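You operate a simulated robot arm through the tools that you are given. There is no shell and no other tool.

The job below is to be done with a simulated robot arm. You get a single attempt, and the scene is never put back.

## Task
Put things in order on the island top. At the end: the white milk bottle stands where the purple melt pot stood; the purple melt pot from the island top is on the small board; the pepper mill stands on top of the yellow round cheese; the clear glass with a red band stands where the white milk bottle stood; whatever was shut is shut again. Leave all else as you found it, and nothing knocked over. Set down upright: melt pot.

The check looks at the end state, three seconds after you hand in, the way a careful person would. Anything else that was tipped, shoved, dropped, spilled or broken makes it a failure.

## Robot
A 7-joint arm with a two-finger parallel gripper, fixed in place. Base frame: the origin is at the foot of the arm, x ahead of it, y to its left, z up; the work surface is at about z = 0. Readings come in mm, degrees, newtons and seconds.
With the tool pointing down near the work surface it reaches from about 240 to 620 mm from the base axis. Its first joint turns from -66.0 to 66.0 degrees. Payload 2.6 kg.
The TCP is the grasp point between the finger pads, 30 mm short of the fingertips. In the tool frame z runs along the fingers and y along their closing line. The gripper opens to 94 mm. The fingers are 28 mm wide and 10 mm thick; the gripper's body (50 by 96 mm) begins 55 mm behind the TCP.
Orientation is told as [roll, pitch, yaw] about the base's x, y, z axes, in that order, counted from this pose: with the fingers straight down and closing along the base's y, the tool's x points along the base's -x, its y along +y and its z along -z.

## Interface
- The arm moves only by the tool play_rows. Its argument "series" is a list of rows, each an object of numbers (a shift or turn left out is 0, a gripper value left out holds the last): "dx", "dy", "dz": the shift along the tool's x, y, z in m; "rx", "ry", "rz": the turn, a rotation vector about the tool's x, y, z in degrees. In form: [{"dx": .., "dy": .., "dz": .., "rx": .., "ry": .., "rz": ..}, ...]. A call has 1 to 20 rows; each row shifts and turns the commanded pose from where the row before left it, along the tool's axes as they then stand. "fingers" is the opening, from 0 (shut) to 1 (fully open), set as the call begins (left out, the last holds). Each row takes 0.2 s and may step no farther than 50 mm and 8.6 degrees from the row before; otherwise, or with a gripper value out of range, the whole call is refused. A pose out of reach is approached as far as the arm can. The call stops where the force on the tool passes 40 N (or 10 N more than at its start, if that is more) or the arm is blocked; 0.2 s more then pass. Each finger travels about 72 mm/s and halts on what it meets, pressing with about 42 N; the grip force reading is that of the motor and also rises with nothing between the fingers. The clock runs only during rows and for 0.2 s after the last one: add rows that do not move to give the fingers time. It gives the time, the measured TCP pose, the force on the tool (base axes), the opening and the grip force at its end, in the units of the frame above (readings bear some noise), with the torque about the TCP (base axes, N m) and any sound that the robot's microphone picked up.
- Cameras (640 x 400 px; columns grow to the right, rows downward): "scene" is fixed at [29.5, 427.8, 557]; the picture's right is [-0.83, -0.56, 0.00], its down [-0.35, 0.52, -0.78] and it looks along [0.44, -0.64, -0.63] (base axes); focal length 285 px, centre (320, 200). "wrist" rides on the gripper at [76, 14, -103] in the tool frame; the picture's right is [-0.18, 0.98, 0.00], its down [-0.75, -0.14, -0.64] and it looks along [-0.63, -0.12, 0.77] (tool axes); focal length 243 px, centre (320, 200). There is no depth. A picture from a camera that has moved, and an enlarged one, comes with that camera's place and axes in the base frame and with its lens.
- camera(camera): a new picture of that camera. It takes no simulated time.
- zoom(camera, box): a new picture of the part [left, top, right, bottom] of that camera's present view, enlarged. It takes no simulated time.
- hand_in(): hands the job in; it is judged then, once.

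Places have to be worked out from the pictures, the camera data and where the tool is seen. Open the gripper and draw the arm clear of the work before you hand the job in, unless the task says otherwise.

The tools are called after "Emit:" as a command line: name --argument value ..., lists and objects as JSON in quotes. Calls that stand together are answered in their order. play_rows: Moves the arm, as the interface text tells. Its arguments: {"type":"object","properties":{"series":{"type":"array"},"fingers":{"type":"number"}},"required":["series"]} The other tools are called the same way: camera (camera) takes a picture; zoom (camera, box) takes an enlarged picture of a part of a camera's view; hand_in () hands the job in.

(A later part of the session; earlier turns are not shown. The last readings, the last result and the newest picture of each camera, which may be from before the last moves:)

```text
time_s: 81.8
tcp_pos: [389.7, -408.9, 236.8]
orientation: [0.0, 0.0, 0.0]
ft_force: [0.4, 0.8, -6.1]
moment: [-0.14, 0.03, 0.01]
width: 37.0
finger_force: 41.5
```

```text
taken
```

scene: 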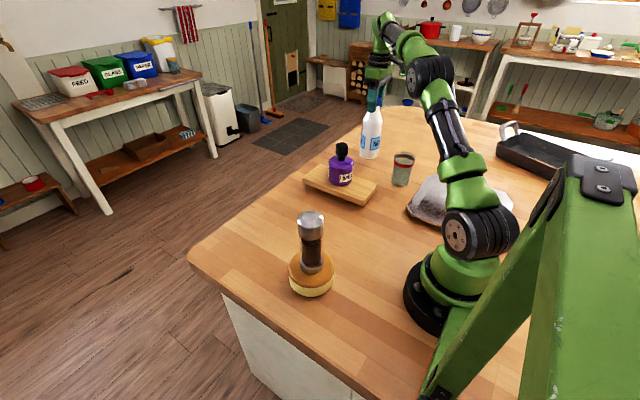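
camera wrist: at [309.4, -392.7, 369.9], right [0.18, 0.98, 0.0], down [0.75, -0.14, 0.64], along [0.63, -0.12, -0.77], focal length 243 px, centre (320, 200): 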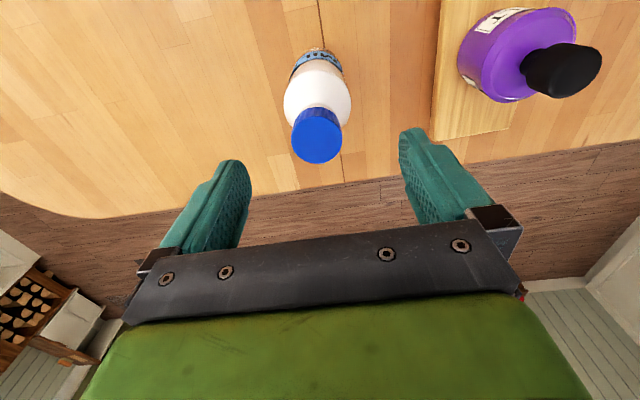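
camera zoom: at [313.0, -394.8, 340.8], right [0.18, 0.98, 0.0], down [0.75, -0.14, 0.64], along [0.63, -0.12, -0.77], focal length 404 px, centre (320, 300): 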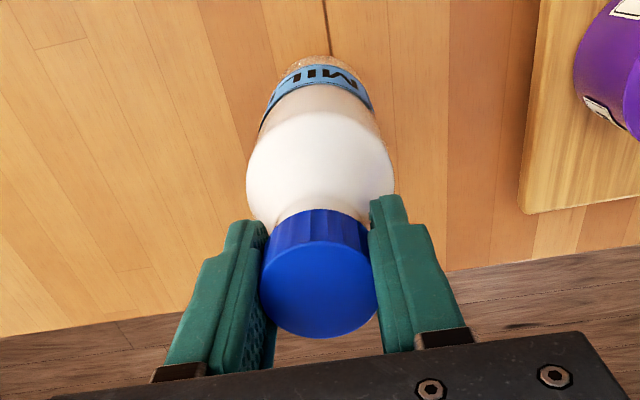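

There is about 0.5–1 mm of creep at most. With the base about 42 mm up, I'll carry the bottle slowly inward between the glass and the board, to roughly (340,-335).

Emit:
play_rows --series '[{"dx": 0.0011, "dy": 0.0017}, {"dx": 0.0022, "dy": 0.0033}, {"dx": 0.0033, "dy": 0.005}, {"dx": 0.0033, "dy": 0.005}, {"dx": 0.0033, "dy": 0.005}, {"dx": 0.0033, "dy": 0.005}, {"dx": 0.0033, "dy": 0.005}, {"dx": 0.0033, "dy": 0.005}, {"dx": 0.0033, "dy": 0.005}, {"dx": 0.0033, "dy": 0.005}, {"dx": 0.0033, "dy": 0.005}, {"dx": 0.0033, "dy": 0.005}, {"dx": 0.0033, "dy": 0.005}, {"dx": 0.0033, "dy": 0.005}, {"dx": 0.0028, "dy": 0.0042}, {"dx": 0.0022, "dy": 0.0033}, {"dx": 0.0011, "dy": 0.0017}, {}]'

Emit:
zoom --camera "wrist" --box '[180, 20, 460, 260]'

Emit:
camera --camera "scene"

```text
time_s: 85.6
tcp_pos: [341.1, -334.6, 236.4]
orientation: [0.0, -0.1, 0.1]
ft_force: [0.0, 0.7, -5.8]
moment: [0.05, 0.04, -0.01]
width: 36.2
finger_force: 41.8
```

```text
1.67 times, centred on (320, 140) of wrist
camera zoom: at [264.2, -320.6, 340.3], right [0.18, 0.98, 0.0], down [0.75, -0.14, 0.64], along [0.63, -0.12, -0.77], focal length 404 px, centre (320, 300)
```

zoom: 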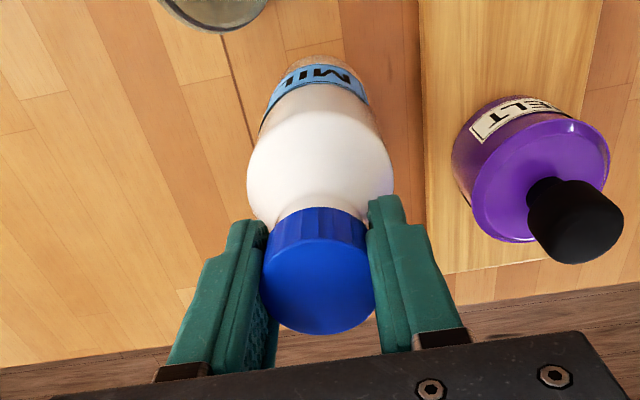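

```text
taken
```

scene: 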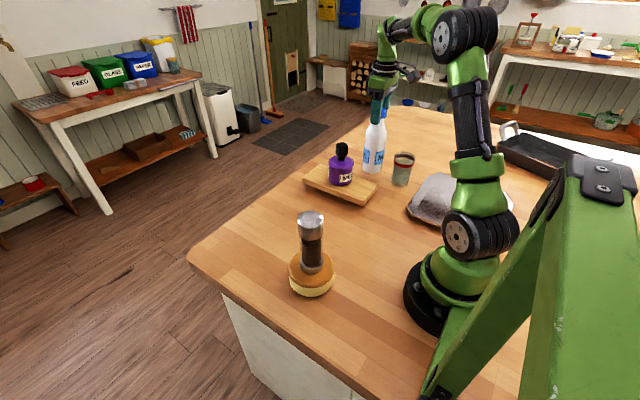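

The creep is slow at about 0.25 mm/s, which is tolerable with over 10 mm of cap still in the pads. I'll rise while moving on toward the near end of the board.

Emit:
play_rows --series '[{"dx": 0.0009, "dy": 0.0018, "dz": -0.002}, {"dx": 0.0014, "dy": 0.0027, "dz": -0.004}, {"dx": 0.0019, "dy": 0.0035, "dz": -0.005}, {"dx": 0.0019, "dy": 0.0035, "dz": -0.005}, {"dx": 0.0019, "dy": 0.0035, "dz": -0.005}, {"dx": 0.0019, "dy": 0.0035, "dz": -0.005}, {"dx": 0.0019, "dy": 0.0035, "dz": -0.005}, {"dx": 0.0019, "dy": 0.0035, "dz": -0.005}, {"dx": 0.0019, "dy": 0.0035, "dz": -0.004}, {"dx": 0.0023, "dy": 0.0044, "dz": -0.002}, {"dx": 0.0028, "dy": 0.0053}, {"dx": 0.0032, "dy": 0.0062}, {"dx": 0.0032, "dy": 0.0062}, {"dx": 0.0032, "dy": 0.0062}, {"dx": 0.0032, "dy": 0.0062}, {"dx": 0.0032, "dy": 0.0062}, {"dx": 0.0032, "dy": 0.0062}, {"dx": 0.0028, "dy": 0.0053}, {"dx": 0.0019, "dy": 0.0035}, {"dx": 0.0009, "dy": 0.0018}]'

Emit:
zoom --camera "wrist" --box '[180, 20, 460, 260]'

Emit:
zoom --camera "scene" --box '[280, 60, 460, 230]'

```text
time_s: 89.8
tcp_pos: [294.3, -248.1, 277.4]
orientation: [0.0, -0.1, 0.0]
ft_force: [0.2, -0.1, -6.4]
moment: [0.01, -0.04, 0.0]
width: 36.0
finger_force: 41.7
```

```text
1.67 times, centred on (320, 140) of wrist
camera zoom: at [219.1, -234.3, 382.6], right [0.18, 0.98, 0.0], down [0.75, -0.14, 0.64], along [0.63, -0.12, -0.77], focal length 404 px, centre (320, 300)
```

zoom: 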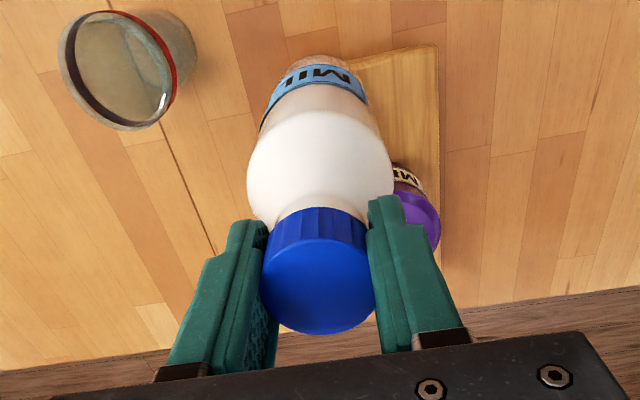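

```text
2.35 times, centred on (370, 145) of scene
camera zoom: at [29.6, 427.7, 557.0], right [-0.83, -0.56, 0.0], down [-0.36, 0.52, -0.78], along [0.44, -0.64, -0.63], focal length 671 px, centre (202, 329)
```

zoom: 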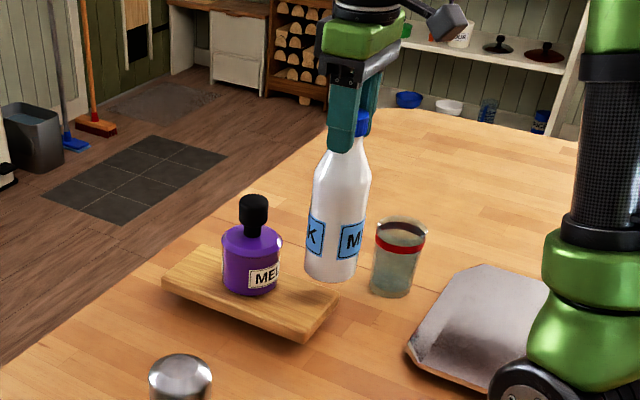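

No further slip over that leg. I'll continue along the near end of the board, keeping about 25 mm clear of the pot.

Emit:
play_rows --series '[{"dx": 0.0005, "dy": 0.003}, {"dx": 0.001, "dy": 0.005}, {"dx": 0.0012, "dy": 0.007}, {"dx": 0.0013, "dy": 0.008}, {"dx": 0.0012, "dy": 0.008}, {"dx": 0.0, "dy": 0.008}, {"dx": -0.0009, "dy": 0.008}, {"dx": -0.0009, "dy": 0.008}, {"dx": -0.0009, "dy": 0.008}, {"dx": -0.0009, "dy": 0.008}, {"dx": -0.0009, "dy": 0.008}, {"dx": -0.0009, "dy": 0.008}, {"dx": -0.0009, "dy": 0.008}, {"dx": -0.0009, "dy": 0.008}, {"dx": -0.0009, "dy": 0.008}, {"dx": -0.0009, "dy": 0.008}, {"dx": -0.0006, "dy": 0.006}, {"dx": -0.0003, "dy": 0.004}, {"dy": 0.002}, {}]'

Emit:
zoom --camera "wrist" --box '[180, 20, 460, 260]'

Emit:
camera --camera "scene"

```text
time_s: 94.0
tcp_pos: [299.9, -117.9, 276.8]
orientation: [0.1, 0.1, 0.0]
ft_force: [0.5, 0.1, -5.5]
moment: [0.0, -0.02, 0.04]
width: 36.0
finger_force: 41.8
```

```text
1.67 times, centred on (320, 140) of wrist
camera zoom: at [223.0, -102.5, 382.5], right [0.18, 0.98, 0.0], down [0.75, -0.14, 0.64], along [0.63, -0.12, -0.77], focal length 404 px, centre (320, 300)
```

zoom: 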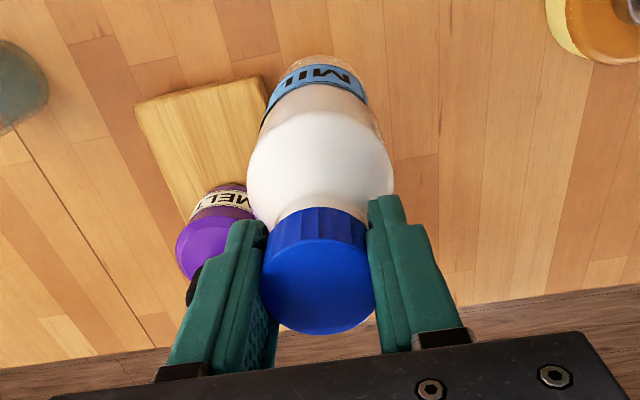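

```text
taken
```

scene: 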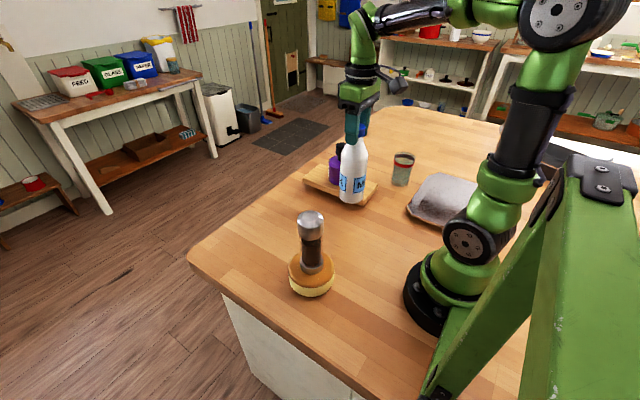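

Still stable. Now the diagonal leg toward the pot's old spot at (448.5,10.4).

Emit:
play_rows --series '[{"dx": -0.0023, "dy": 0.002}, {"dx": -0.0038, "dy": 0.0033}, {"dx": -0.0053, "dy": 0.0046}, {"dx": -0.006, "dy": 0.0053}, {"dx": -0.006, "dy": 0.0053}, {"dx": -0.006, "dy": 0.0053}, {"dx": -0.006, "dy": 0.0053}, {"dx": -0.006, "dy": 0.0053}, {"dx": -0.006, "dy": 0.0053}, {"dx": -0.006, "dy": 0.0053}, {"dx": -0.006, "dy": 0.0053}, {"dx": -0.006, "dy": 0.0053}, {"dx": -0.006, "dy": 0.0053}, {"dx": -0.006, "dy": 0.0053}, {"dx": -0.006, "dy": 0.0053}, {"dx": -0.006, "dy": 0.0053}, {"dx": -0.006, "dy": 0.0053}, {"dx": -0.0053, "dy": 0.0046}, {"dx": -0.0038, "dy": 0.0033}, {"dx": -0.0023, "dy": 0.002}]'

Emit:
zoom --camera "wrist" --box '[180, 20, 460, 260]'

```text
time_s: 98.2
tcp_pos: [407.4, -22.1, 277.2]
orientation: [0.0, 0.0, 0.1]
ft_force: [-0.1, -0.1, -6.7]
moment: [-0.04, -0.02, 0.0]
width: 36.1
finger_force: 42.3
```

```text
1.67 times, centred on (320, 140) of wrist
camera zoom: at [330.7, -8.6, 382.2], right [0.18, 0.98, 0.0], down [0.75, -0.14, 0.64], along [0.63, -0.12, -0.77], focal length 404 px, centre (320, 300)
```

zoom: 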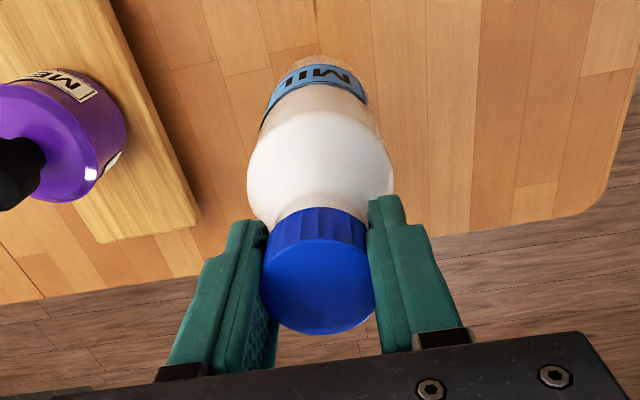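

Still no slip. I'll finish the last 54 mm above the pot's old spot.

Emit:
play_rows --series '[{"dx": -0.0023, "dy": 0.002}, {"dx": -0.0038, "dy": 0.0033}, {"dx": -0.0053, "dy": 0.0046}, {"dx": -0.0061, "dy": 0.0052}, {"dx": -0.0061, "dy": 0.0052}, {"dx": -0.0061, "dy": 0.0052}, {"dx": -0.0053, "dy": 0.0046}, {"dx": -0.0038, "dy": 0.0033}, {"dx": -0.002, "dy": 0.0018}, {}]'

Emit:
zoom --camera "wrist" --box '[180, 20, 460, 260]'

Emit:
zoom --camera "scene" --box '[220, 70, 360, 270]'

```text
time_s: 100.4
tcp_pos: [447.3, 11.3, 277.6]
orientation: [0.1, -0.1, 0.0]
ft_force: [0.2, 0.5, -6.8]
moment: [0.03, 0.0, 0.04]
width: 35.8
finger_force: 41.7
```

```text
1.67 times, centred on (320, 140) of wrist
camera zoom: at [371.2, 26.1, 382.3], right [0.18, 0.98, 0.0], down [0.75, -0.14, 0.64], along [0.63, -0.12, -0.77], focal length 404 px, centre (320, 300)
```

zoom: 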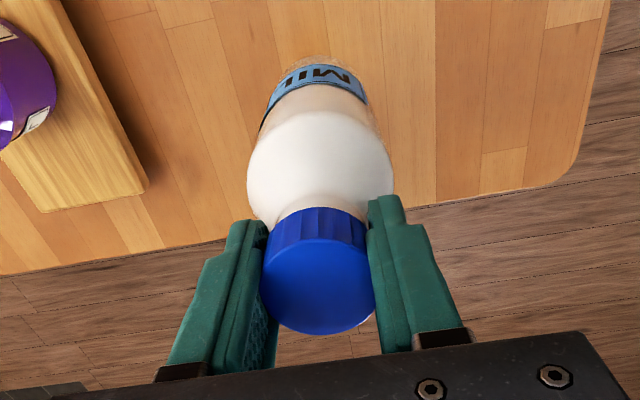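

```text
2.00 times, centred on (290, 170) of scene
camera zoom: at [29.6, 427.8, 557.0], right [-0.83, -0.56, 0.0], down [-0.36, 0.52, -0.78], along [0.44, -0.64, -0.63], focal length 570 px, centre (380, 260)
```

zoom: 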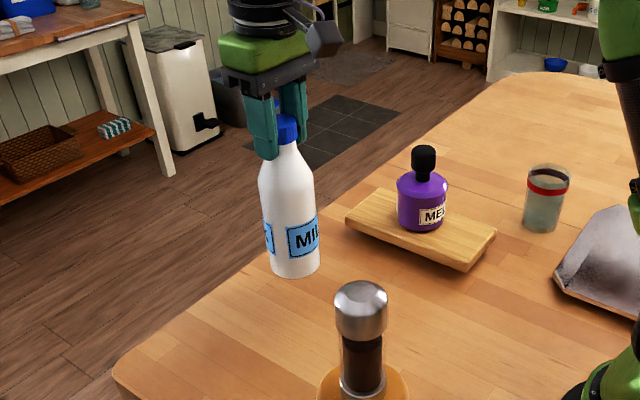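

Stable above the target with the base about 82 mm up. I'll descend slowly by 74 mm.

Emit:
play_rows --series '[{"dz": 0.002}, {"dz": 0.003}, {"dz": 0.004}, {"dz": 0.005}, {"dz": 0.005}, {"dz": 0.005}, {"dz": 0.005}, {"dz": 0.005}, {"dz": 0.005}, {"dz": 0.005}, {"dz": 0.005}, {"dz": 0.005}, {"dz": 0.005}, {"dz": 0.004}, {"dz": 0.003}, {"dz": 0.002}, {"dz": 0.001}, {}]'

Emit:
zoom --camera "scene" --box '[240, 170, 320, 250]'

Emit:
zoom --camera "wrist" --box '[180, 20, 460, 260]'

```text
time_s: 104.2
tcp_pos: [446.4, 12.4, 208.3]
orientation: [0.0, 0.0, 0.1]
ft_force: [1.2, 0.2, -5.4]
moment: [-0.04, -0.01, 0.0]
width: 36.2
finger_force: 42.5
```

```text
5.00 times, centred on (280, 210) of scene
camera zoom: at [29.6, 427.8, 557.0], right [-0.83, -0.56, 0.0], down [-0.36, 0.52, -0.78], along [0.44, -0.64, -0.63], focal length 1425 px, centre (520, 150)
```

zoom: 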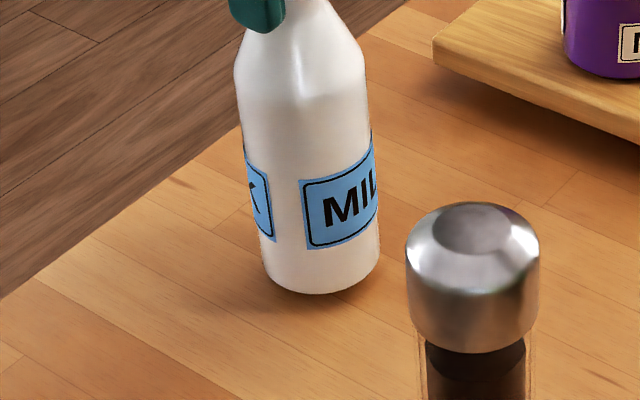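

```text
1.67 times, centred on (320, 140) of wrist
camera zoom: at [370.5, 25.9, 313.1], right [0.18, 0.98, 0.0], down [0.75, -0.14, 0.64], along [0.63, -0.12, -0.77], focal length 404 px, centre (320, 300)
```

zoom: 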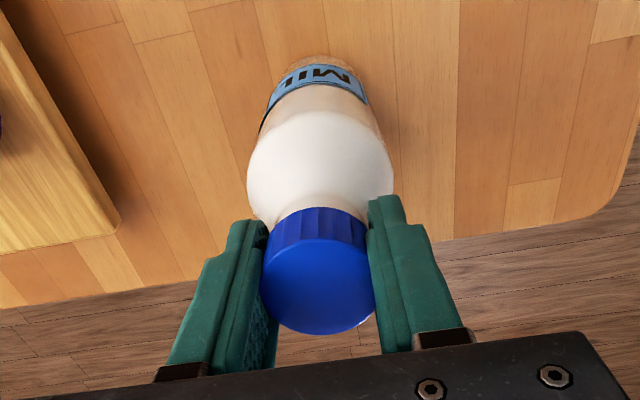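

The base is now some millimetres above the table. I'll creep down to contact.

Emit:
play_rows --series '[{"dz": 0.0015}, {"dz": 0.0015}, {"dz": 0.0015}, {"dz": 0.0015}, {}]'

Emit:
play_rows --series '[{"dz": 0.001}, {"dz": 0.001}, {}]'

Emit:
zoom --camera "scene" --box '[240, 170, 320, 250]'

```text
time_s: 105.4
tcp_pos: [447.1, 11.6, 202.4]
orientation: [0.1, 0.0, 0.0]
ft_force: [0.4, 0.2, -6.2]
moment: [-0.02, 0.02, -0.02]
width: 36.0
finger_force: 41.4
```

```text
time_s: 106.2
tcp_pos: [447.0, 11.9, 200.6]
orientation: [0.1, 0.0, 0.0]
ft_force: [0.6, 0.7, -5.7]
moment: [0.0, -0.02, -0.03]
width: 36.1
finger_force: 41.9
```

```text
5.00 times, centred on (280, 210) of scene
camera zoom: at [29.6, 427.8, 557.0], right [-0.83, -0.56, 0.0], down [-0.36, 0.52, -0.78], along [0.44, -0.64, -0.63], focal length 1425 px, centre (520, 150)
```

zoom: 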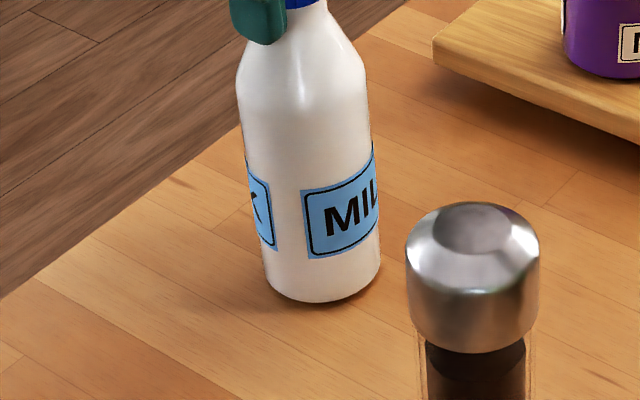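

Not in contact yet at -5.7 N. I'll continue creeping.

Emit:
play_rows --series '[{"dz": 0.001}, {"dz": 0.001}, {}]'

Emit:
play_rows --series '[{"dz": 0.001}, {"dz": 0.001}, {}]'

```text
time_s: 107.0
tcp_pos: [447.9, 10.6, 200.2]
orientation: [0.0, -0.1, 0.0]
ft_force: [-0.6, 0.7, -6.3]
moment: [0.0, -0.03, -0.01]
width: 35.9
finger_force: 41.4
```

```text
time_s: 107.8
tcp_pos: [447.1, 11.0, 197.8]
orientation: [0.1, 0.0, 0.0]
ft_force: [-0.2, 0.9, -6.0]
moment: [0.01, 0.0, 0.01]
width: 36.0
finger_force: 42.3
```

Emit:
play_rows --series '[{"dz": 0.001}, {"dz": 0.0005}, {}]'

Emit:
play_rows --series '[{"dz": 0.001}, {}]'

Emit:
zoom --camera "scene" --box '[240, 170, 320, 250]'

Emit:
zoom --camera "wrist" --box '[250, 20, 390, 130]'

```text
time_s: 108.6
tcp_pos: [448.2, 12.3, 196.3]
orientation: [-0.1, -0.2, -0.1]
ft_force: [-3.7, -0.8, 16.0]
moment: [-0.05, 1.07, -0.06]
width: 35.6
finger_force: 41.6
```

```text
time_s: 109.2
tcp_pos: [449.4, 11.1, 195.6]
orientation: [0.0, -0.2, 0.0]
ft_force: [-6.2, -0.9, 25.6]
moment: [-0.08, 0.2, -0.09]
width: 36.2
finger_force: 41.6
```

```text
5.00 times, centred on (280, 210) of scene
camera zoom: at [29.4, 427.8, 557.0], right [-0.83, -0.56, 0.0], down [-0.35, 0.52, -0.78], along [0.44, -0.64, -0.63], focal length 1425 px, centre (520, 150)
```

zoom: 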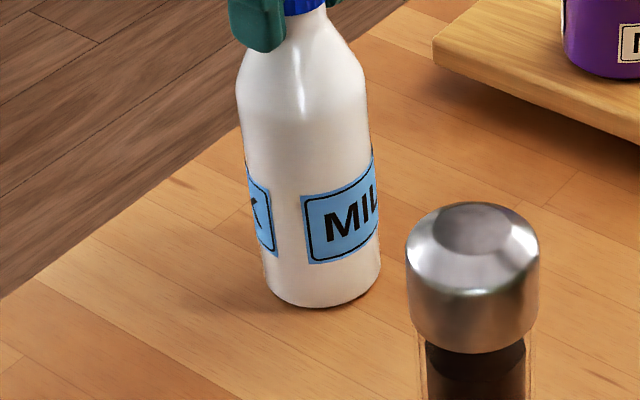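

```text
3.64 times, centred on (320, 75) of wrist
camera zoom: at [371.2, 25.6, 301.0], right [0.18, 0.98, 0.0], down [0.75, -0.14, 0.65], along [0.64, -0.12, -0.76], focal length 882 px, centre (320, 654)
```

zoom: 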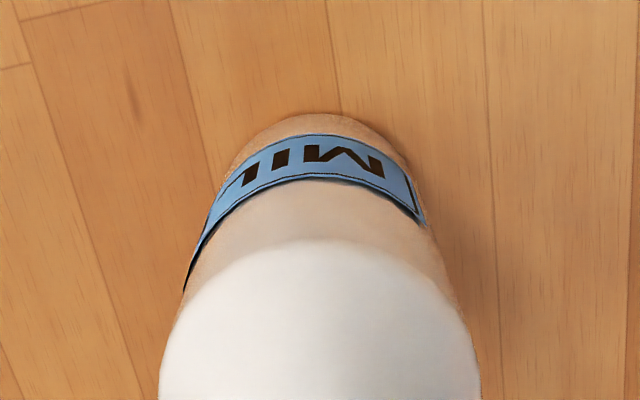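

The bottle is in contact and pressing 25 N, with its base at about (446.5,10), within about 2–3 mm of the pot's old centre. I'll ease up to neutral.

Emit:
play_rows --series '[{"dz": -0.001}, {"dz": -0.0008}, {}, {}]'

```text
time_s: 110.2
tcp_pos: [448.7, 10.9, 196.9]
orientation: [0.0, -0.1, 0.0]
ft_force: [4.4, -1.6, 9.7]
moment: [0.01, -1.2, -0.04]
width: 36.1
finger_force: 42.2
```

Emit:
play_rows --series '[{"dz": -0.0006}, {}, {}]'

Emit:
zoom --camera "wrist" --box '[180, 20, 460, 260]'

Emit:
zoom --camera "scene" --box '[230, 110, 330, 250]'

```text
time_s: 111.0
tcp_pos: [446.6, 11.8, 196.0]
orientation: [0.1, 0.0, 0.1]
ft_force: [4.3, -0.4, 2.9]
moment: [-0.05, -1.06, -0.02]
width: 36.2
finger_force: 42.6
```

```text
1.67 times, centred on (320, 140) of wrist
camera zoom: at [370.9, 25.6, 301.2], right [0.18, 0.98, 0.0], down [0.75, -0.14, 0.64], along [0.63, -0.12, -0.77], focal length 404 px, centre (320, 300)
```

zoom: 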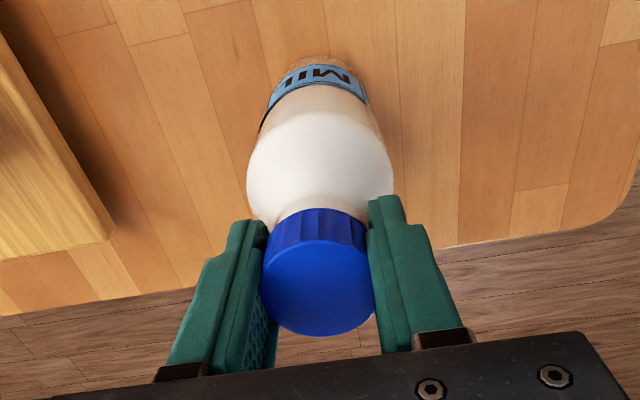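

```text
2.86 times, centred on (280, 180) of scene
camera zoom: at [29.5, 427.8, 557.0], right [-0.83, -0.56, 0.0], down [-0.35, 0.52, -0.78], along [0.44, -0.64, -0.63], focal length 814 px, centre (434, 257)
```

zoom: 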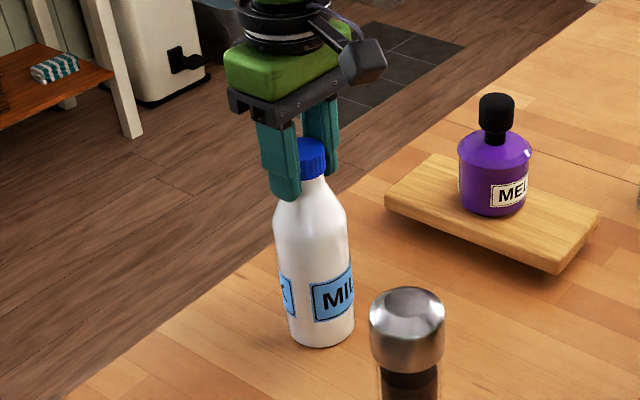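

There's still some sideways preload: 4 N in x and about -1 N·m. I'll raise by half a millimetre to relax it before opening.

Emit:
play_rows --series '[{"dz": -0.0005}, {}, {}]'

```text
time_s: 111.8
tcp_pos: [446.7, 12.1, 196.9]
orientation: [0.1, 0.2, 0.0]
ft_force: [0.1, -0.4, -5.4]
moment: [-0.14, -0.01, -0.02]
width: 35.8
finger_force: 42.3
```

It's almost fully neutral now, with the base within a fraction of a millimetre of the table. Releasing.

Emit:
play_rows --series '[{}, {}, {}, {}, {}, {}]' --fingers 1

Emit:
zoom --camera "wrist" --box '[180, 20, 460, 260]'

Emit:
zoom --camera "scene" --box '[240, 170, 320, 250]'

Emit:
zoom --camera "scene" --box '[230, 110, 330, 250]'

```text
time_s: 113.2
tcp_pos: [447.6, 11.8, 197.2]
orientation: [0.0, 0.0, 0.0]
ft_force: [0.9, 0.0, 0.3]
moment: [0.0, -0.03, 0.02]
width: 94.1
finger_force: 0.0
```

```text
1.67 times, centred on (320, 140) of wrist
camera zoom: at [371.2, 25.9, 302.3], right [0.18, 0.98, 0.0], down [0.75, -0.14, 0.64], along [0.63, -0.12, -0.77], focal length 404 px, centre (320, 300)
```

zoom: 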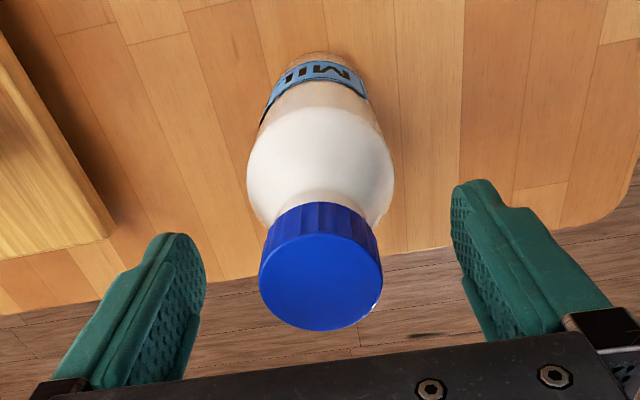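

```text
5.00 times, centred on (280, 210) of scene
camera zoom: at [29.5, 427.8, 557.0], right [-0.83, -0.56, 0.0], down [-0.35, 0.52, -0.78], along [0.44, -0.64, -0.63], focal length 1425 px, centre (520, 150)
```

zoom: 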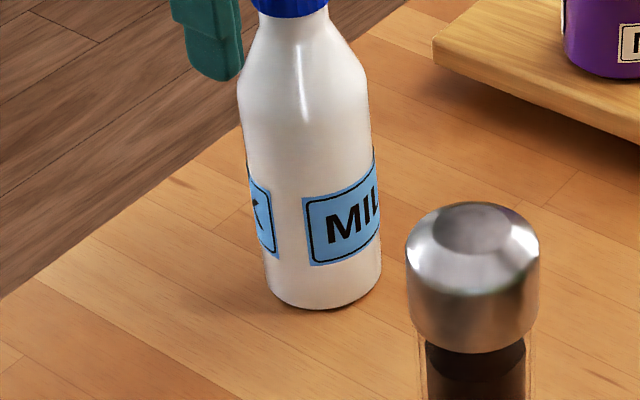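

```text
2.86 times, centred on (280, 180) of scene
camera zoom: at [29.5, 427.8, 557.0], right [-0.83, -0.56, 0.0], down [-0.35, 0.52, -0.78], along [0.44, -0.64, -0.63], focal length 814 px, centre (434, 257)
```

zoom: 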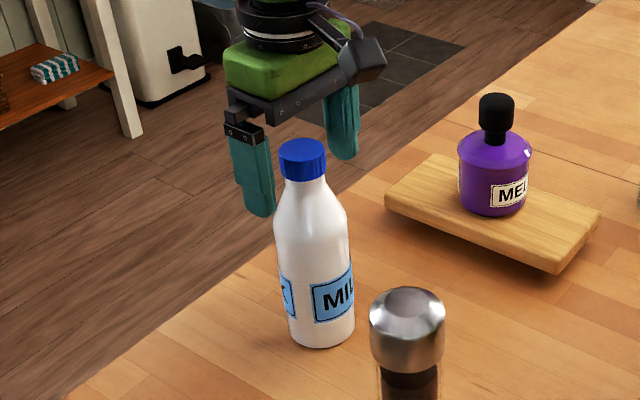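

The bottle stands upright on the pot's old spot. I'll rise clear and travel high over everything to the glass at about (241,-366).

Emit:
play_rows --series '[{"dz": -0.01}, {"dz": -0.015}, {"dz": -0.02}, {"dz": -0.025}, {"dz": -0.025}, {"dx": 0.0147, "dy": -0.027}, {"dx": 0.0147, "dy": -0.027}, {"dx": 0.0147, "dy": -0.027}, {"dx": 0.0147, "dy": -0.027}, {"dx": 0.0147, "dy": -0.027}, {"dx": 0.0147, "dy": -0.027}, {"dx": 0.0147, "dy": -0.027}, {"dx": 0.0147, "dy": -0.027}, {"dx": 0.0147, "dy": -0.027}, {"dx": 0.0147, "dy": -0.027}, {"dx": 0.0147, "dy": -0.027}, {"dx": 0.0147, "dy": -0.027}, {"dx": 0.0147, "dy": -0.027}, {}, {}]'

Emit:
camera --camera "wrist"

Emit:
camera --camera "scene"

```text
time_s: 117.4
tcp_pos: [257.0, -340.1, 292.0]
orientation: [0.1, 0.0, 0.0]
ft_force: [0.0, 0.0, -0.2]
moment: [0.01, 0.03, 0.0]
width: 94.1
finger_force: 0.0
```

```text
taken
camera wrist: at [181.5, -326.0, 396.7], right [0.18, 0.98, 0.0], down [0.75, -0.14, 0.64], along [0.63, -0.12, -0.77], focal length 243 px, centre (320, 200)
```

wrist: 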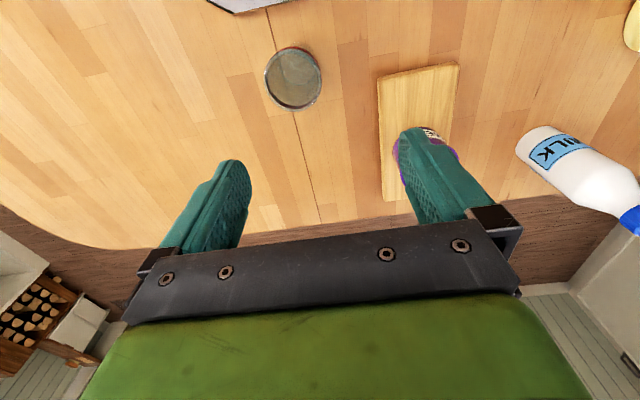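

```text
taken
```

scene: 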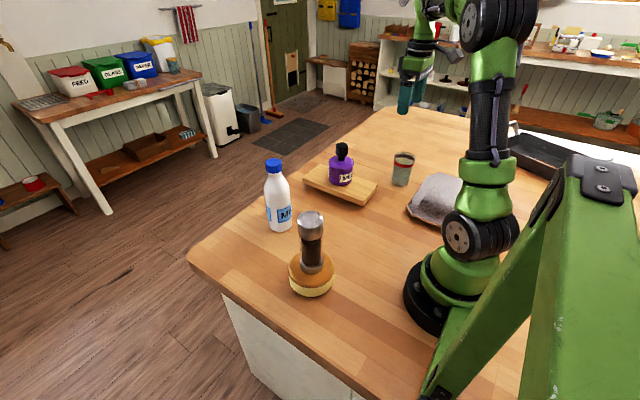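

The glass rim projects to about (244,-368), around 64 wide. I'll zoom in to refine it and see the liquid level and nearby items.

Emit:
zoom --camera "wrist" --box '[200, 0, 380, 130]'

Emit:
zoom --camera "scene" --box '[375, 135, 435, 200]'

```text
3.08 times, centred on (290, 65) of wrist
camera zoom: at [181.5, -326.0, 396.7], right [0.18, 0.98, 0.0], down [0.75, -0.14, 0.64], along [0.63, -0.12, -0.77], focal length 746 px, centre (412, 615)
```

zoom: 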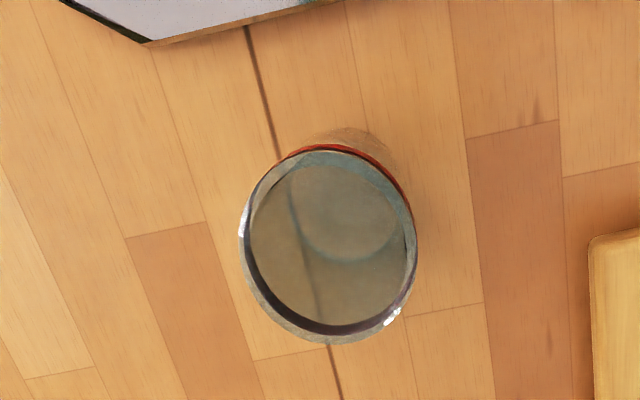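

```text
6.15 times, centred on (405, 168) of scene
camera zoom: at [29.6, 427.8, 557.0], right [-0.83, -0.56, 0.0], down [-0.35, 0.52, -0.78], along [0.44, -0.64, -0.63], focal length 1754 px, centre (-203, 400)
```

zoom: 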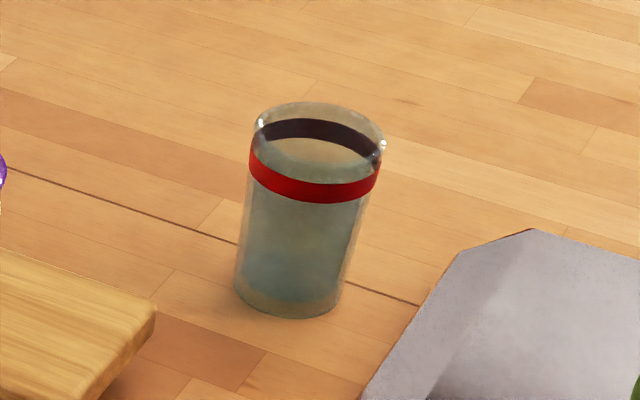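

The glass holds water to just below the red band, and its rim centre is about (246,-369). I'll move over it, lower to z 190 and re-check alignment.

Emit:
play_rows --series '[{"dx": 0.0055, "dy": -0.0145}, {"dx": 0.0055, "dy": -0.0145}, {"dz": 0.02}, {"dz": 0.03}, {"dz": 0.03}, {"dz": 0.02}, {}, {}]'

Emit:
camera --camera "wrist"

Emit:
zoom --camera "wrist" --box '[240, 40, 400, 160]'

Emit:
zoom --camera "scene" --box '[340, 80, 460, 210]'

```text
time_s: 119.2
tcp_pos: [244.5, -368.8, 191.7]
orientation: [0.1, 0.0, 0.0]
ft_force: [-0.3, -0.9, 0.2]
moment: [0.01, 0.03, 0.01]
width: 94.0
finger_force: 0.0
```

```text
taken
camera wrist: at [167.4, -354.8, 296.8], right [0.18, 0.98, 0.0], down [0.75, -0.14, 0.64], along [0.63, -0.12, -0.77], focal length 243 px, centre (320, 200)
```

wrist: 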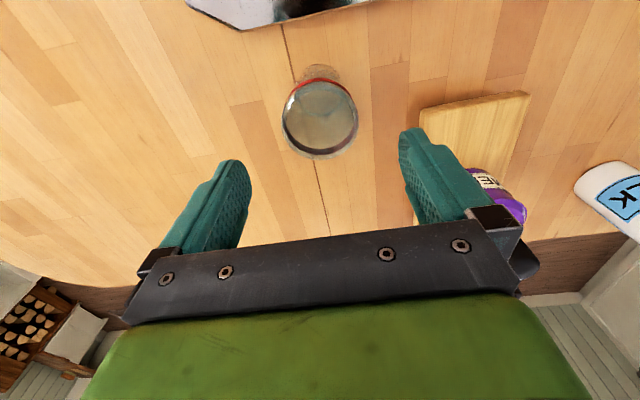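

```text
3.33 times, centred on (320, 100) of wrist
camera zoom: at [167.4, -354.8, 296.8], right [0.18, 0.98, 0.0], down [0.75, -0.14, 0.64], along [0.63, -0.12, -0.77], focal length 809 px, centre (320, 533)
```

zoom: 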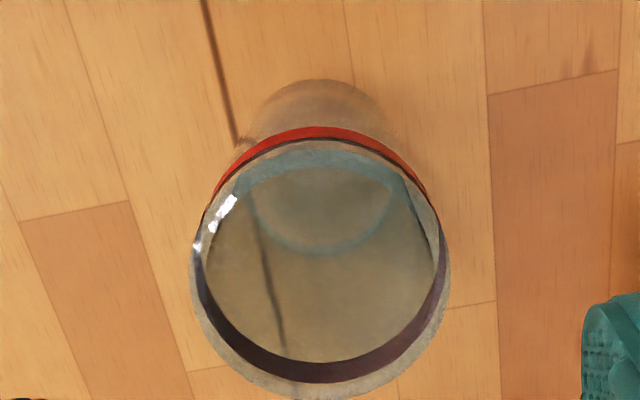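

```text
3.08 times, centred on (400, 145) of scene
camera zoom: at [29.5, 427.8, 557.0], right [-0.83, -0.56, 0.0], down [-0.35, 0.52, -0.78], along [0.44, -0.64, -0.63], focal length 877 px, centre (74, 369)
```

zoom: 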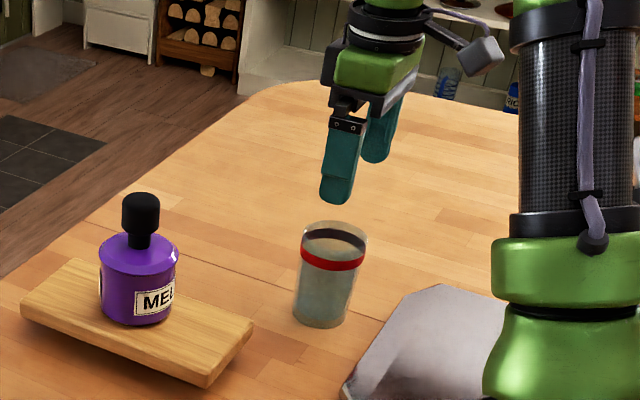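

The glass is centred in y and about 2.5 mm ahead in x. I'll correct that and descend to z of about 74, with the palm well above the rim.

Emit:
play_rows --series '[{"dx": -0.0025, "dz": 0.015}, {"dz": 0.02}, {"dz": 0.02}, {"dz": 0.02}, {"dz": 0.015}, {"dz": 0.012}, {"dz": 0.01}, {"dz": 0.005}, {}, {}]'

Emit:
camera --camera "wrist"

Emit:
zoom --camera "scene" --box '[350, 100, 450, 210]'

```text
time_s: 121.4
tcp_pos: [248.0, -368.6, 75.4]
orientation: [0.0, -0.1, 0.0]
ft_force: [0.3, 1.0, -0.1]
moment: [0.01, 0.02, -0.01]
width: 94.1
finger_force: 0.0
```

```text
taken
camera wrist: at [171.3, -354.4, 179.9], right [0.18, 0.98, 0.0], down [0.75, -0.14, 0.64], along [0.63, -0.12, -0.77], focal length 243 px, centre (320, 200)
```

wrist: 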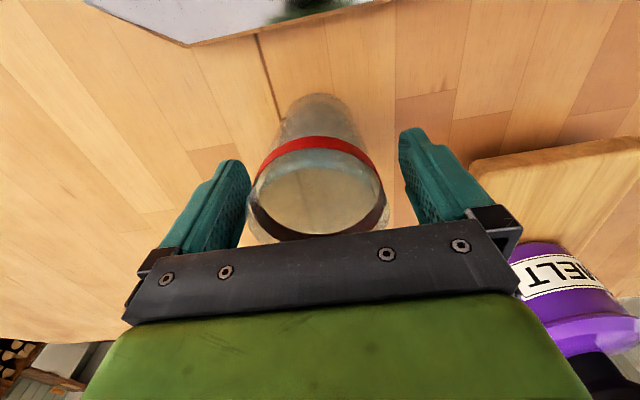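

```text
3.64 times, centred on (400, 155) of scene
camera zoom: at [29.5, 427.8, 557.0], right [-0.83, -0.56, 0.0], down [-0.35, 0.52, -0.78], along [0.44, -0.64, -0.63], focal length 1037 px, centre (29, 364)
```

zoom: 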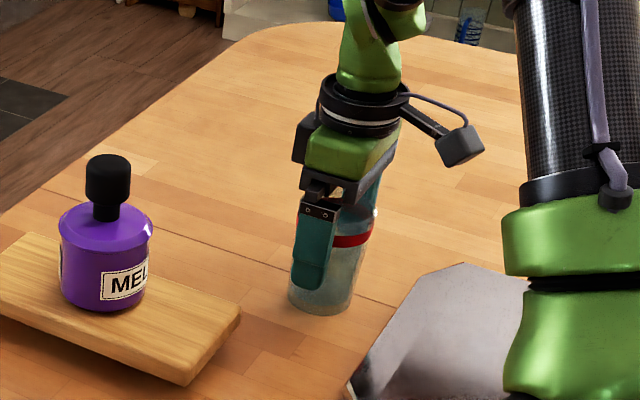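

The glass is between the fingers with even gaps. I'll close in two stages so the contact is gentle.

Emit:
play_rows --series '[{}, {}, {}]' --fingers 0.74

Emit:
play_rows --series '[{}, {}, {}, {}]' --fingers 0

Emit:
camera --camera "wrist"

Emit:
zoom --camera "scene" --box '[350, 100, 450, 210]'

```text
time_s: 122.2
tcp_pos: [247.3, -367.9, 75.3]
orientation: [0.0, 0.1, 0.0]
ft_force: [1.1, -0.6, 0.8]
moment: [0.0, -0.01, -0.04]
width: 69.8
finger_force: 0.8
```

```text
time_s: 123.2
tcp_pos: [248.5, -367.7, 75.4]
orientation: [0.0, 0.0, 0.0]
ft_force: [-0.9, -1.0, 1.6]
moment: [0.06, 0.01, 0.04]
width: 67.2
finger_force: 41.8
```

```text
taken
camera wrist: at [171.4, -354.4, 180.1], right [0.18, 0.98, 0.0], down [0.75, -0.14, 0.64], along [0.63, -0.12, -0.77], focal length 243 px, centre (320, 200)
```

wrist: 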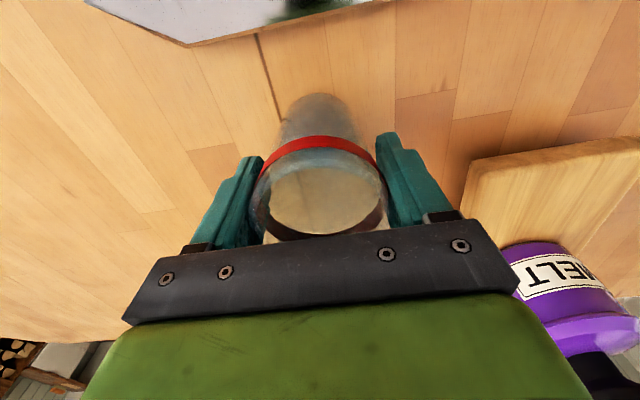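

```text
3.64 times, centred on (400, 155) of scene
camera zoom: at [29.5, 427.8, 557.0], right [-0.83, -0.56, 0.0], down [-0.35, 0.52, -0.78], along [0.44, -0.64, -0.63], focal length 1037 px, centre (29, 364)
```

zoom: 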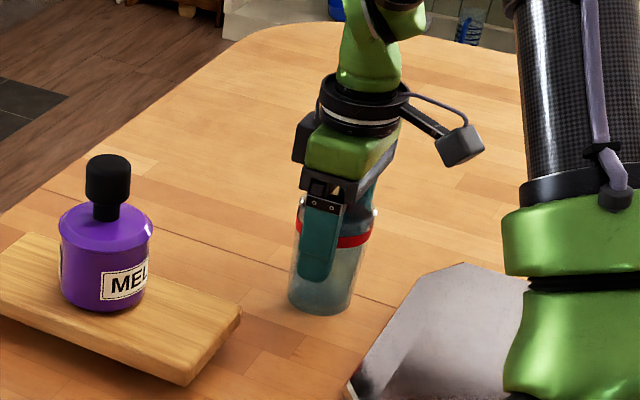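

Gripped at 67.2 mm. I'll do a very slow test lift to watch the load, slip and tilt.

Emit:
play_rows --series '[{"dz": -0.0005}, {"dz": -0.001}, {"dz": -0.001}, {"dz": -0.001}, {"dz": -0.0005}, {}, {}]'

Emit:
camera --camera "wrist"

Emit:
zoom --camera "scene" --box '[350, 100, 450, 210]'

```text
time_s: 124.8
tcp_pos: [247.6, -367.2, 79.3]
orientation: [-0.1, 0.0, 0.1]
ft_force: [0.7, -1.1, -2.2]
moment: [-0.02, 0.01, -0.03]
width: 67.4
finger_force: 41.9
```

```text
taken
camera wrist: at [171.9, -354.1, 184.3], right [0.18, 0.98, 0.0], down [0.75, -0.14, 0.64], along [0.63, -0.12, -0.77], focal length 243 px, centre (320, 200)
```

wrist: 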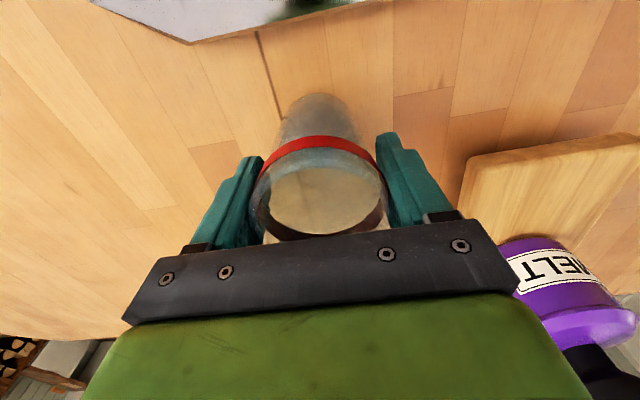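

```text
3.64 times, centred on (400, 155) of scene
camera zoom: at [29.6, 427.8, 557.0], right [-0.83, -0.56, 0.0], down [-0.35, 0.52, -0.78], along [0.44, -0.64, -0.63], focal length 1037 px, centre (29, 364)
```

zoom: 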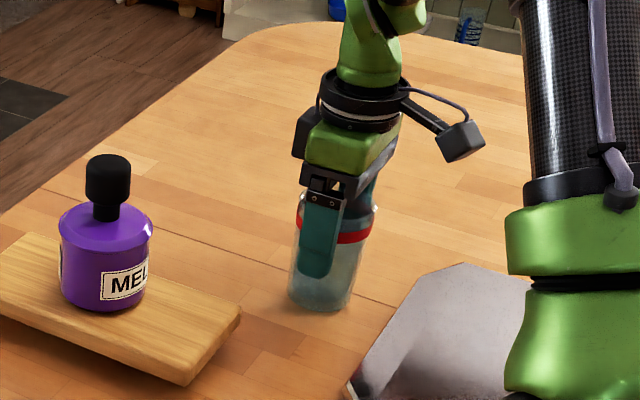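

The lift is clean at -2.2 N, with no tilt and no slip. I'll raise it smoothly to about 28 mm.

Emit:
play_rows --series '[{"dz": -0.0005}, {"dz": -0.001}, {"dz": -0.0015}, {"dz": -0.002}, {"dz": -0.0025}, {"dz": -0.003}, {"dz": -0.003}, {"dz": -0.003}, {"dz": -0.0025}, {"dz": -0.002}, {"dz": -0.0015}, {"dz": -0.001}, {"dz": -0.0005}, {}]'

Emit:
camera --camera "wrist"

Emit:
zoom --camera "scene" --box '[350, 100, 450, 210]'

```text
time_s: 127.8
tcp_pos: [248.1, -369.2, 102.8]
orientation: [0.0, 0.0, 0.0]
ft_force: [-0.5, 1.7, -2.6]
moment: [0.03, -0.01, 0.04]
width: 67.3
finger_force: 41.8
```

```text
taken
camera wrist: at [171.6, -354.3, 207.8], right [0.18, 0.98, 0.0], down [0.75, -0.14, 0.64], along [0.63, -0.12, -0.77], focal length 243 px, centre (320, 200)
```

wrist: 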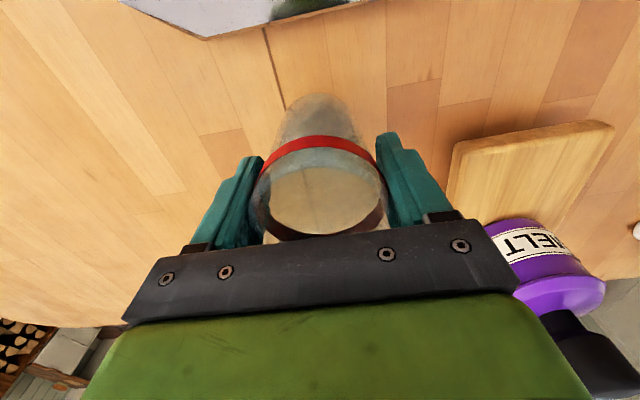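

```text
3.64 times, centred on (400, 155) of scene
camera zoom: at [29.6, 427.8, 557.0], right [-0.83, -0.56, 0.0], down [-0.35, 0.52, -0.78], along [0.44, -0.64, -0.63], focal length 1037 px, centre (29, 364)
```

zoom: 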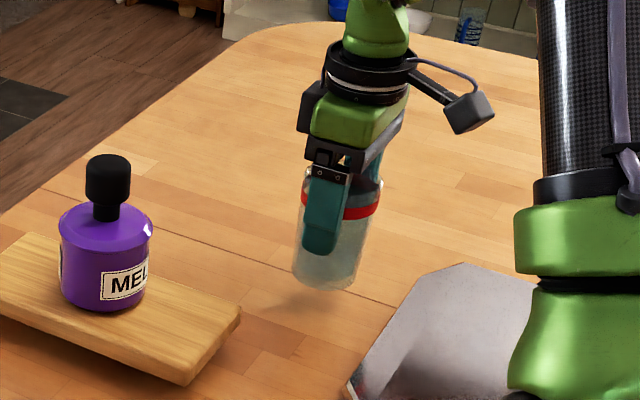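

The glass is level and steady, 28 mm up. I'll carry it toward the milk's old spot at (389,-409.5) with gentle ramps.

Emit:
play_rows --series '[{"dx": -0.00096, "dy": -0.00028}, {"dx": -0.0019, "dy": -0.00056}, {"dx": -0.0029, "dy": -0.00085}, {"dx": -0.0038, "dy": -0.0011}, {"dx": -0.0048, "dy": -0.0014}, {"dx": -0.0058, "dy": -0.0017}, {"dx": -0.0067, "dy": -0.002}, {"dx": -0.0077, "dy": -0.0023}, {"dx": -0.0077, "dy": -0.0023}, {"dx": -0.0077, "dy": -0.0023}, {"dx": -0.0077, "dy": -0.0023}, {"dx": -0.0077, "dy": -0.0023}, {"dx": -0.0077, "dy": -0.0023}, {"dx": -0.0077, "dy": -0.0023}, {"dx": -0.0067, "dy": -0.002}, {"dx": -0.0058, "dy": -0.0017}, {"dx": -0.0048, "dy": -0.0014}, {"dx": -0.0038, "dy": -0.0011}, {"dx": -0.0029, "dy": -0.00085}, {"dx": -0.0019, "dy": -0.00056}]'

Emit:
camera --camera "wrist"

Emit:
camera --camera "scene"

```text
time_s: 132.0
tcp_pos: [353.5, -400.9, 103.9]
orientation: [0.0, 0.0, 0.0]
ft_force: [0.5, 0.2, -3.0]
moment: [-0.01, 0.03, 0.0]
width: 67.3
finger_force: 42.6
```

```text
taken
camera wrist: at [277.8, -385.7, 208.2], right [0.18, 0.98, 0.0], down [0.75, -0.14, 0.64], along [0.63, -0.12, -0.77], focal length 243 px, centre (320, 200)
```

wrist: 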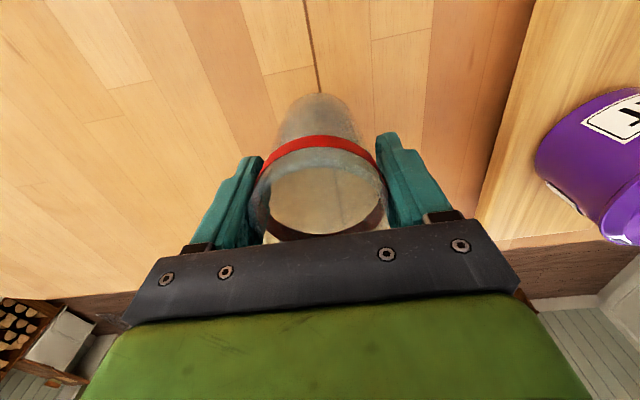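

```text
taken
```

scene: 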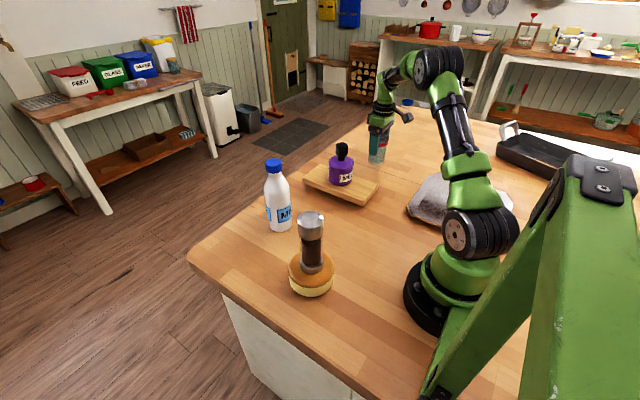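

All good: the glass is level and the load is steady. I'll do the last 36 mm.

Emit:
play_rows --series '[{"dx": -0.00096, "dy": -0.00026}, {"dx": -0.0019, "dy": -0.0005}, {"dx": -0.0029, "dy": -0.00075}, {"dx": -0.0038, "dy": -0.001}, {"dx": -0.0048, "dy": -0.00125}, {"dx": -0.0048, "dy": -0.00125}, {"dx": -0.0048, "dy": -0.00125}, {"dx": -0.0038, "dy": -0.001}, {"dx": -0.0029, "dy": -0.00075}, {"dx": -0.0019, "dy": -0.0005}, {"dx": -0.00096, "dy": -0.00026}, {"dx": -0.0006, "dy": -0.0002}, {}]'

Emit:
camera --camera "wrist"

Emit:
zoom --camera "scene" --box '[340, 95, 440, 195]'

```text
time_s: 134.8
tcp_pos: [388.7, -408.7, 103.6]
orientation: [0.0, 0.0, 0.1]
ft_force: [0.5, 0.1, -2.5]
moment: [-0.02, -0.01, -0.01]
width: 67.5
finger_force: 41.6
```

```text
taken
camera wrist: at [312.5, -394.9, 208.5], right [0.18, 0.98, 0.0], down [0.75, -0.14, 0.64], along [0.63, -0.12, -0.77], focal length 243 px, centre (320, 200)
```

wrist: 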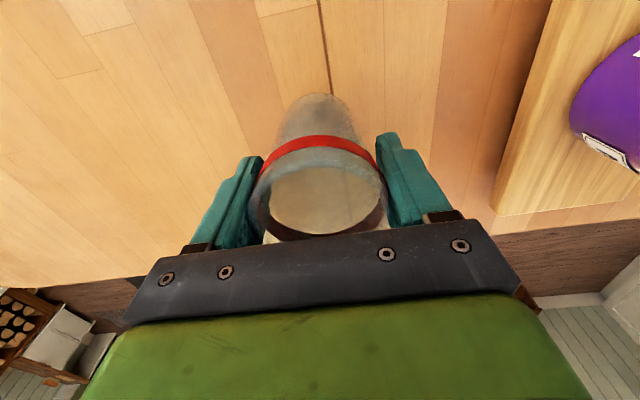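

```text
4.00 times, centred on (390, 145) of scene
camera zoom: at [29.6, 427.7, 557.0], right [-0.83, -0.56, 0.0], down [-0.36, 0.52, -0.78], along [0.44, -0.64, -0.63], focal length 1140 px, centre (40, 420)
```

zoom: 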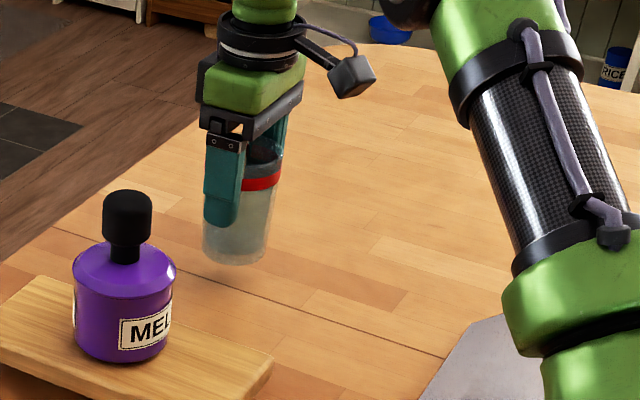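

The projection matches the milk's old footprint closely. I'll lower gently to within a few millimetres of the table.

Emit:
play_rows --series '[{"dz": 0.0005}, {"dz": 0.001}, {"dz": 0.002}, {"dz": 0.003}, {"dz": 0.003}, {"dz": 0.003}, {"dz": 0.003}, {"dz": 0.003}, {"dz": 0.002}, {"dz": 0.001}, {"dz": 0.001}, {"dz": 0.0005}, {}]'

Emit:
zoom --camera "scene" --box '[340, 95, 440, 195]'

Emit:
camera --camera "wrist"

```text
time_s: 137.6
tcp_pos: [388.1, -407.6, 79.6]
orientation: [0.0, 0.0, 0.0]
ft_force: [0.6, 0.1, -2.7]
moment: [-0.03, 0.03, 0.0]
width: 67.4
finger_force: 41.9
```

```text
4.00 times, centred on (390, 145) of scene
camera zoom: at [29.6, 427.7, 557.0], right [-0.83, -0.56, 0.0], down [-0.36, 0.52, -0.78], along [0.44, -0.64, -0.63], focal length 1140 px, centre (40, 420)
```

zoom: 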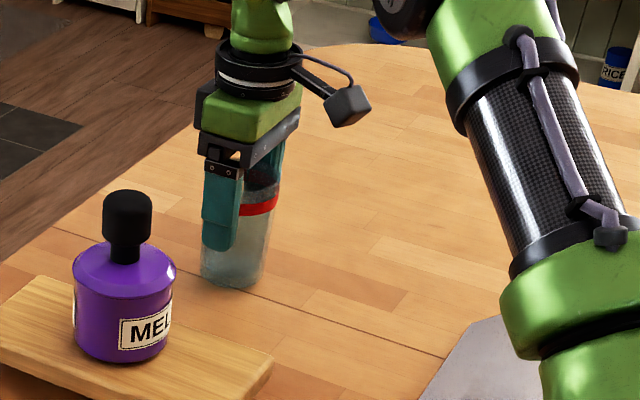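

```text
taken
camera wrist: at [311.7, -394.7, 185.4], right [0.18, 0.98, 0.0], down [0.75, -0.14, 0.64], along [0.63, -0.12, -0.77], focal length 243 px, centre (320, 200)
```

wrist: 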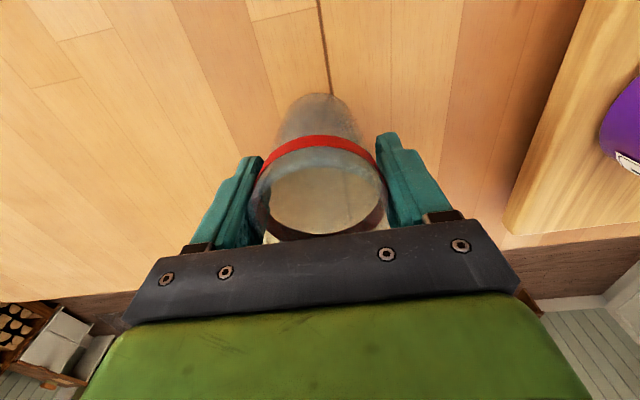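

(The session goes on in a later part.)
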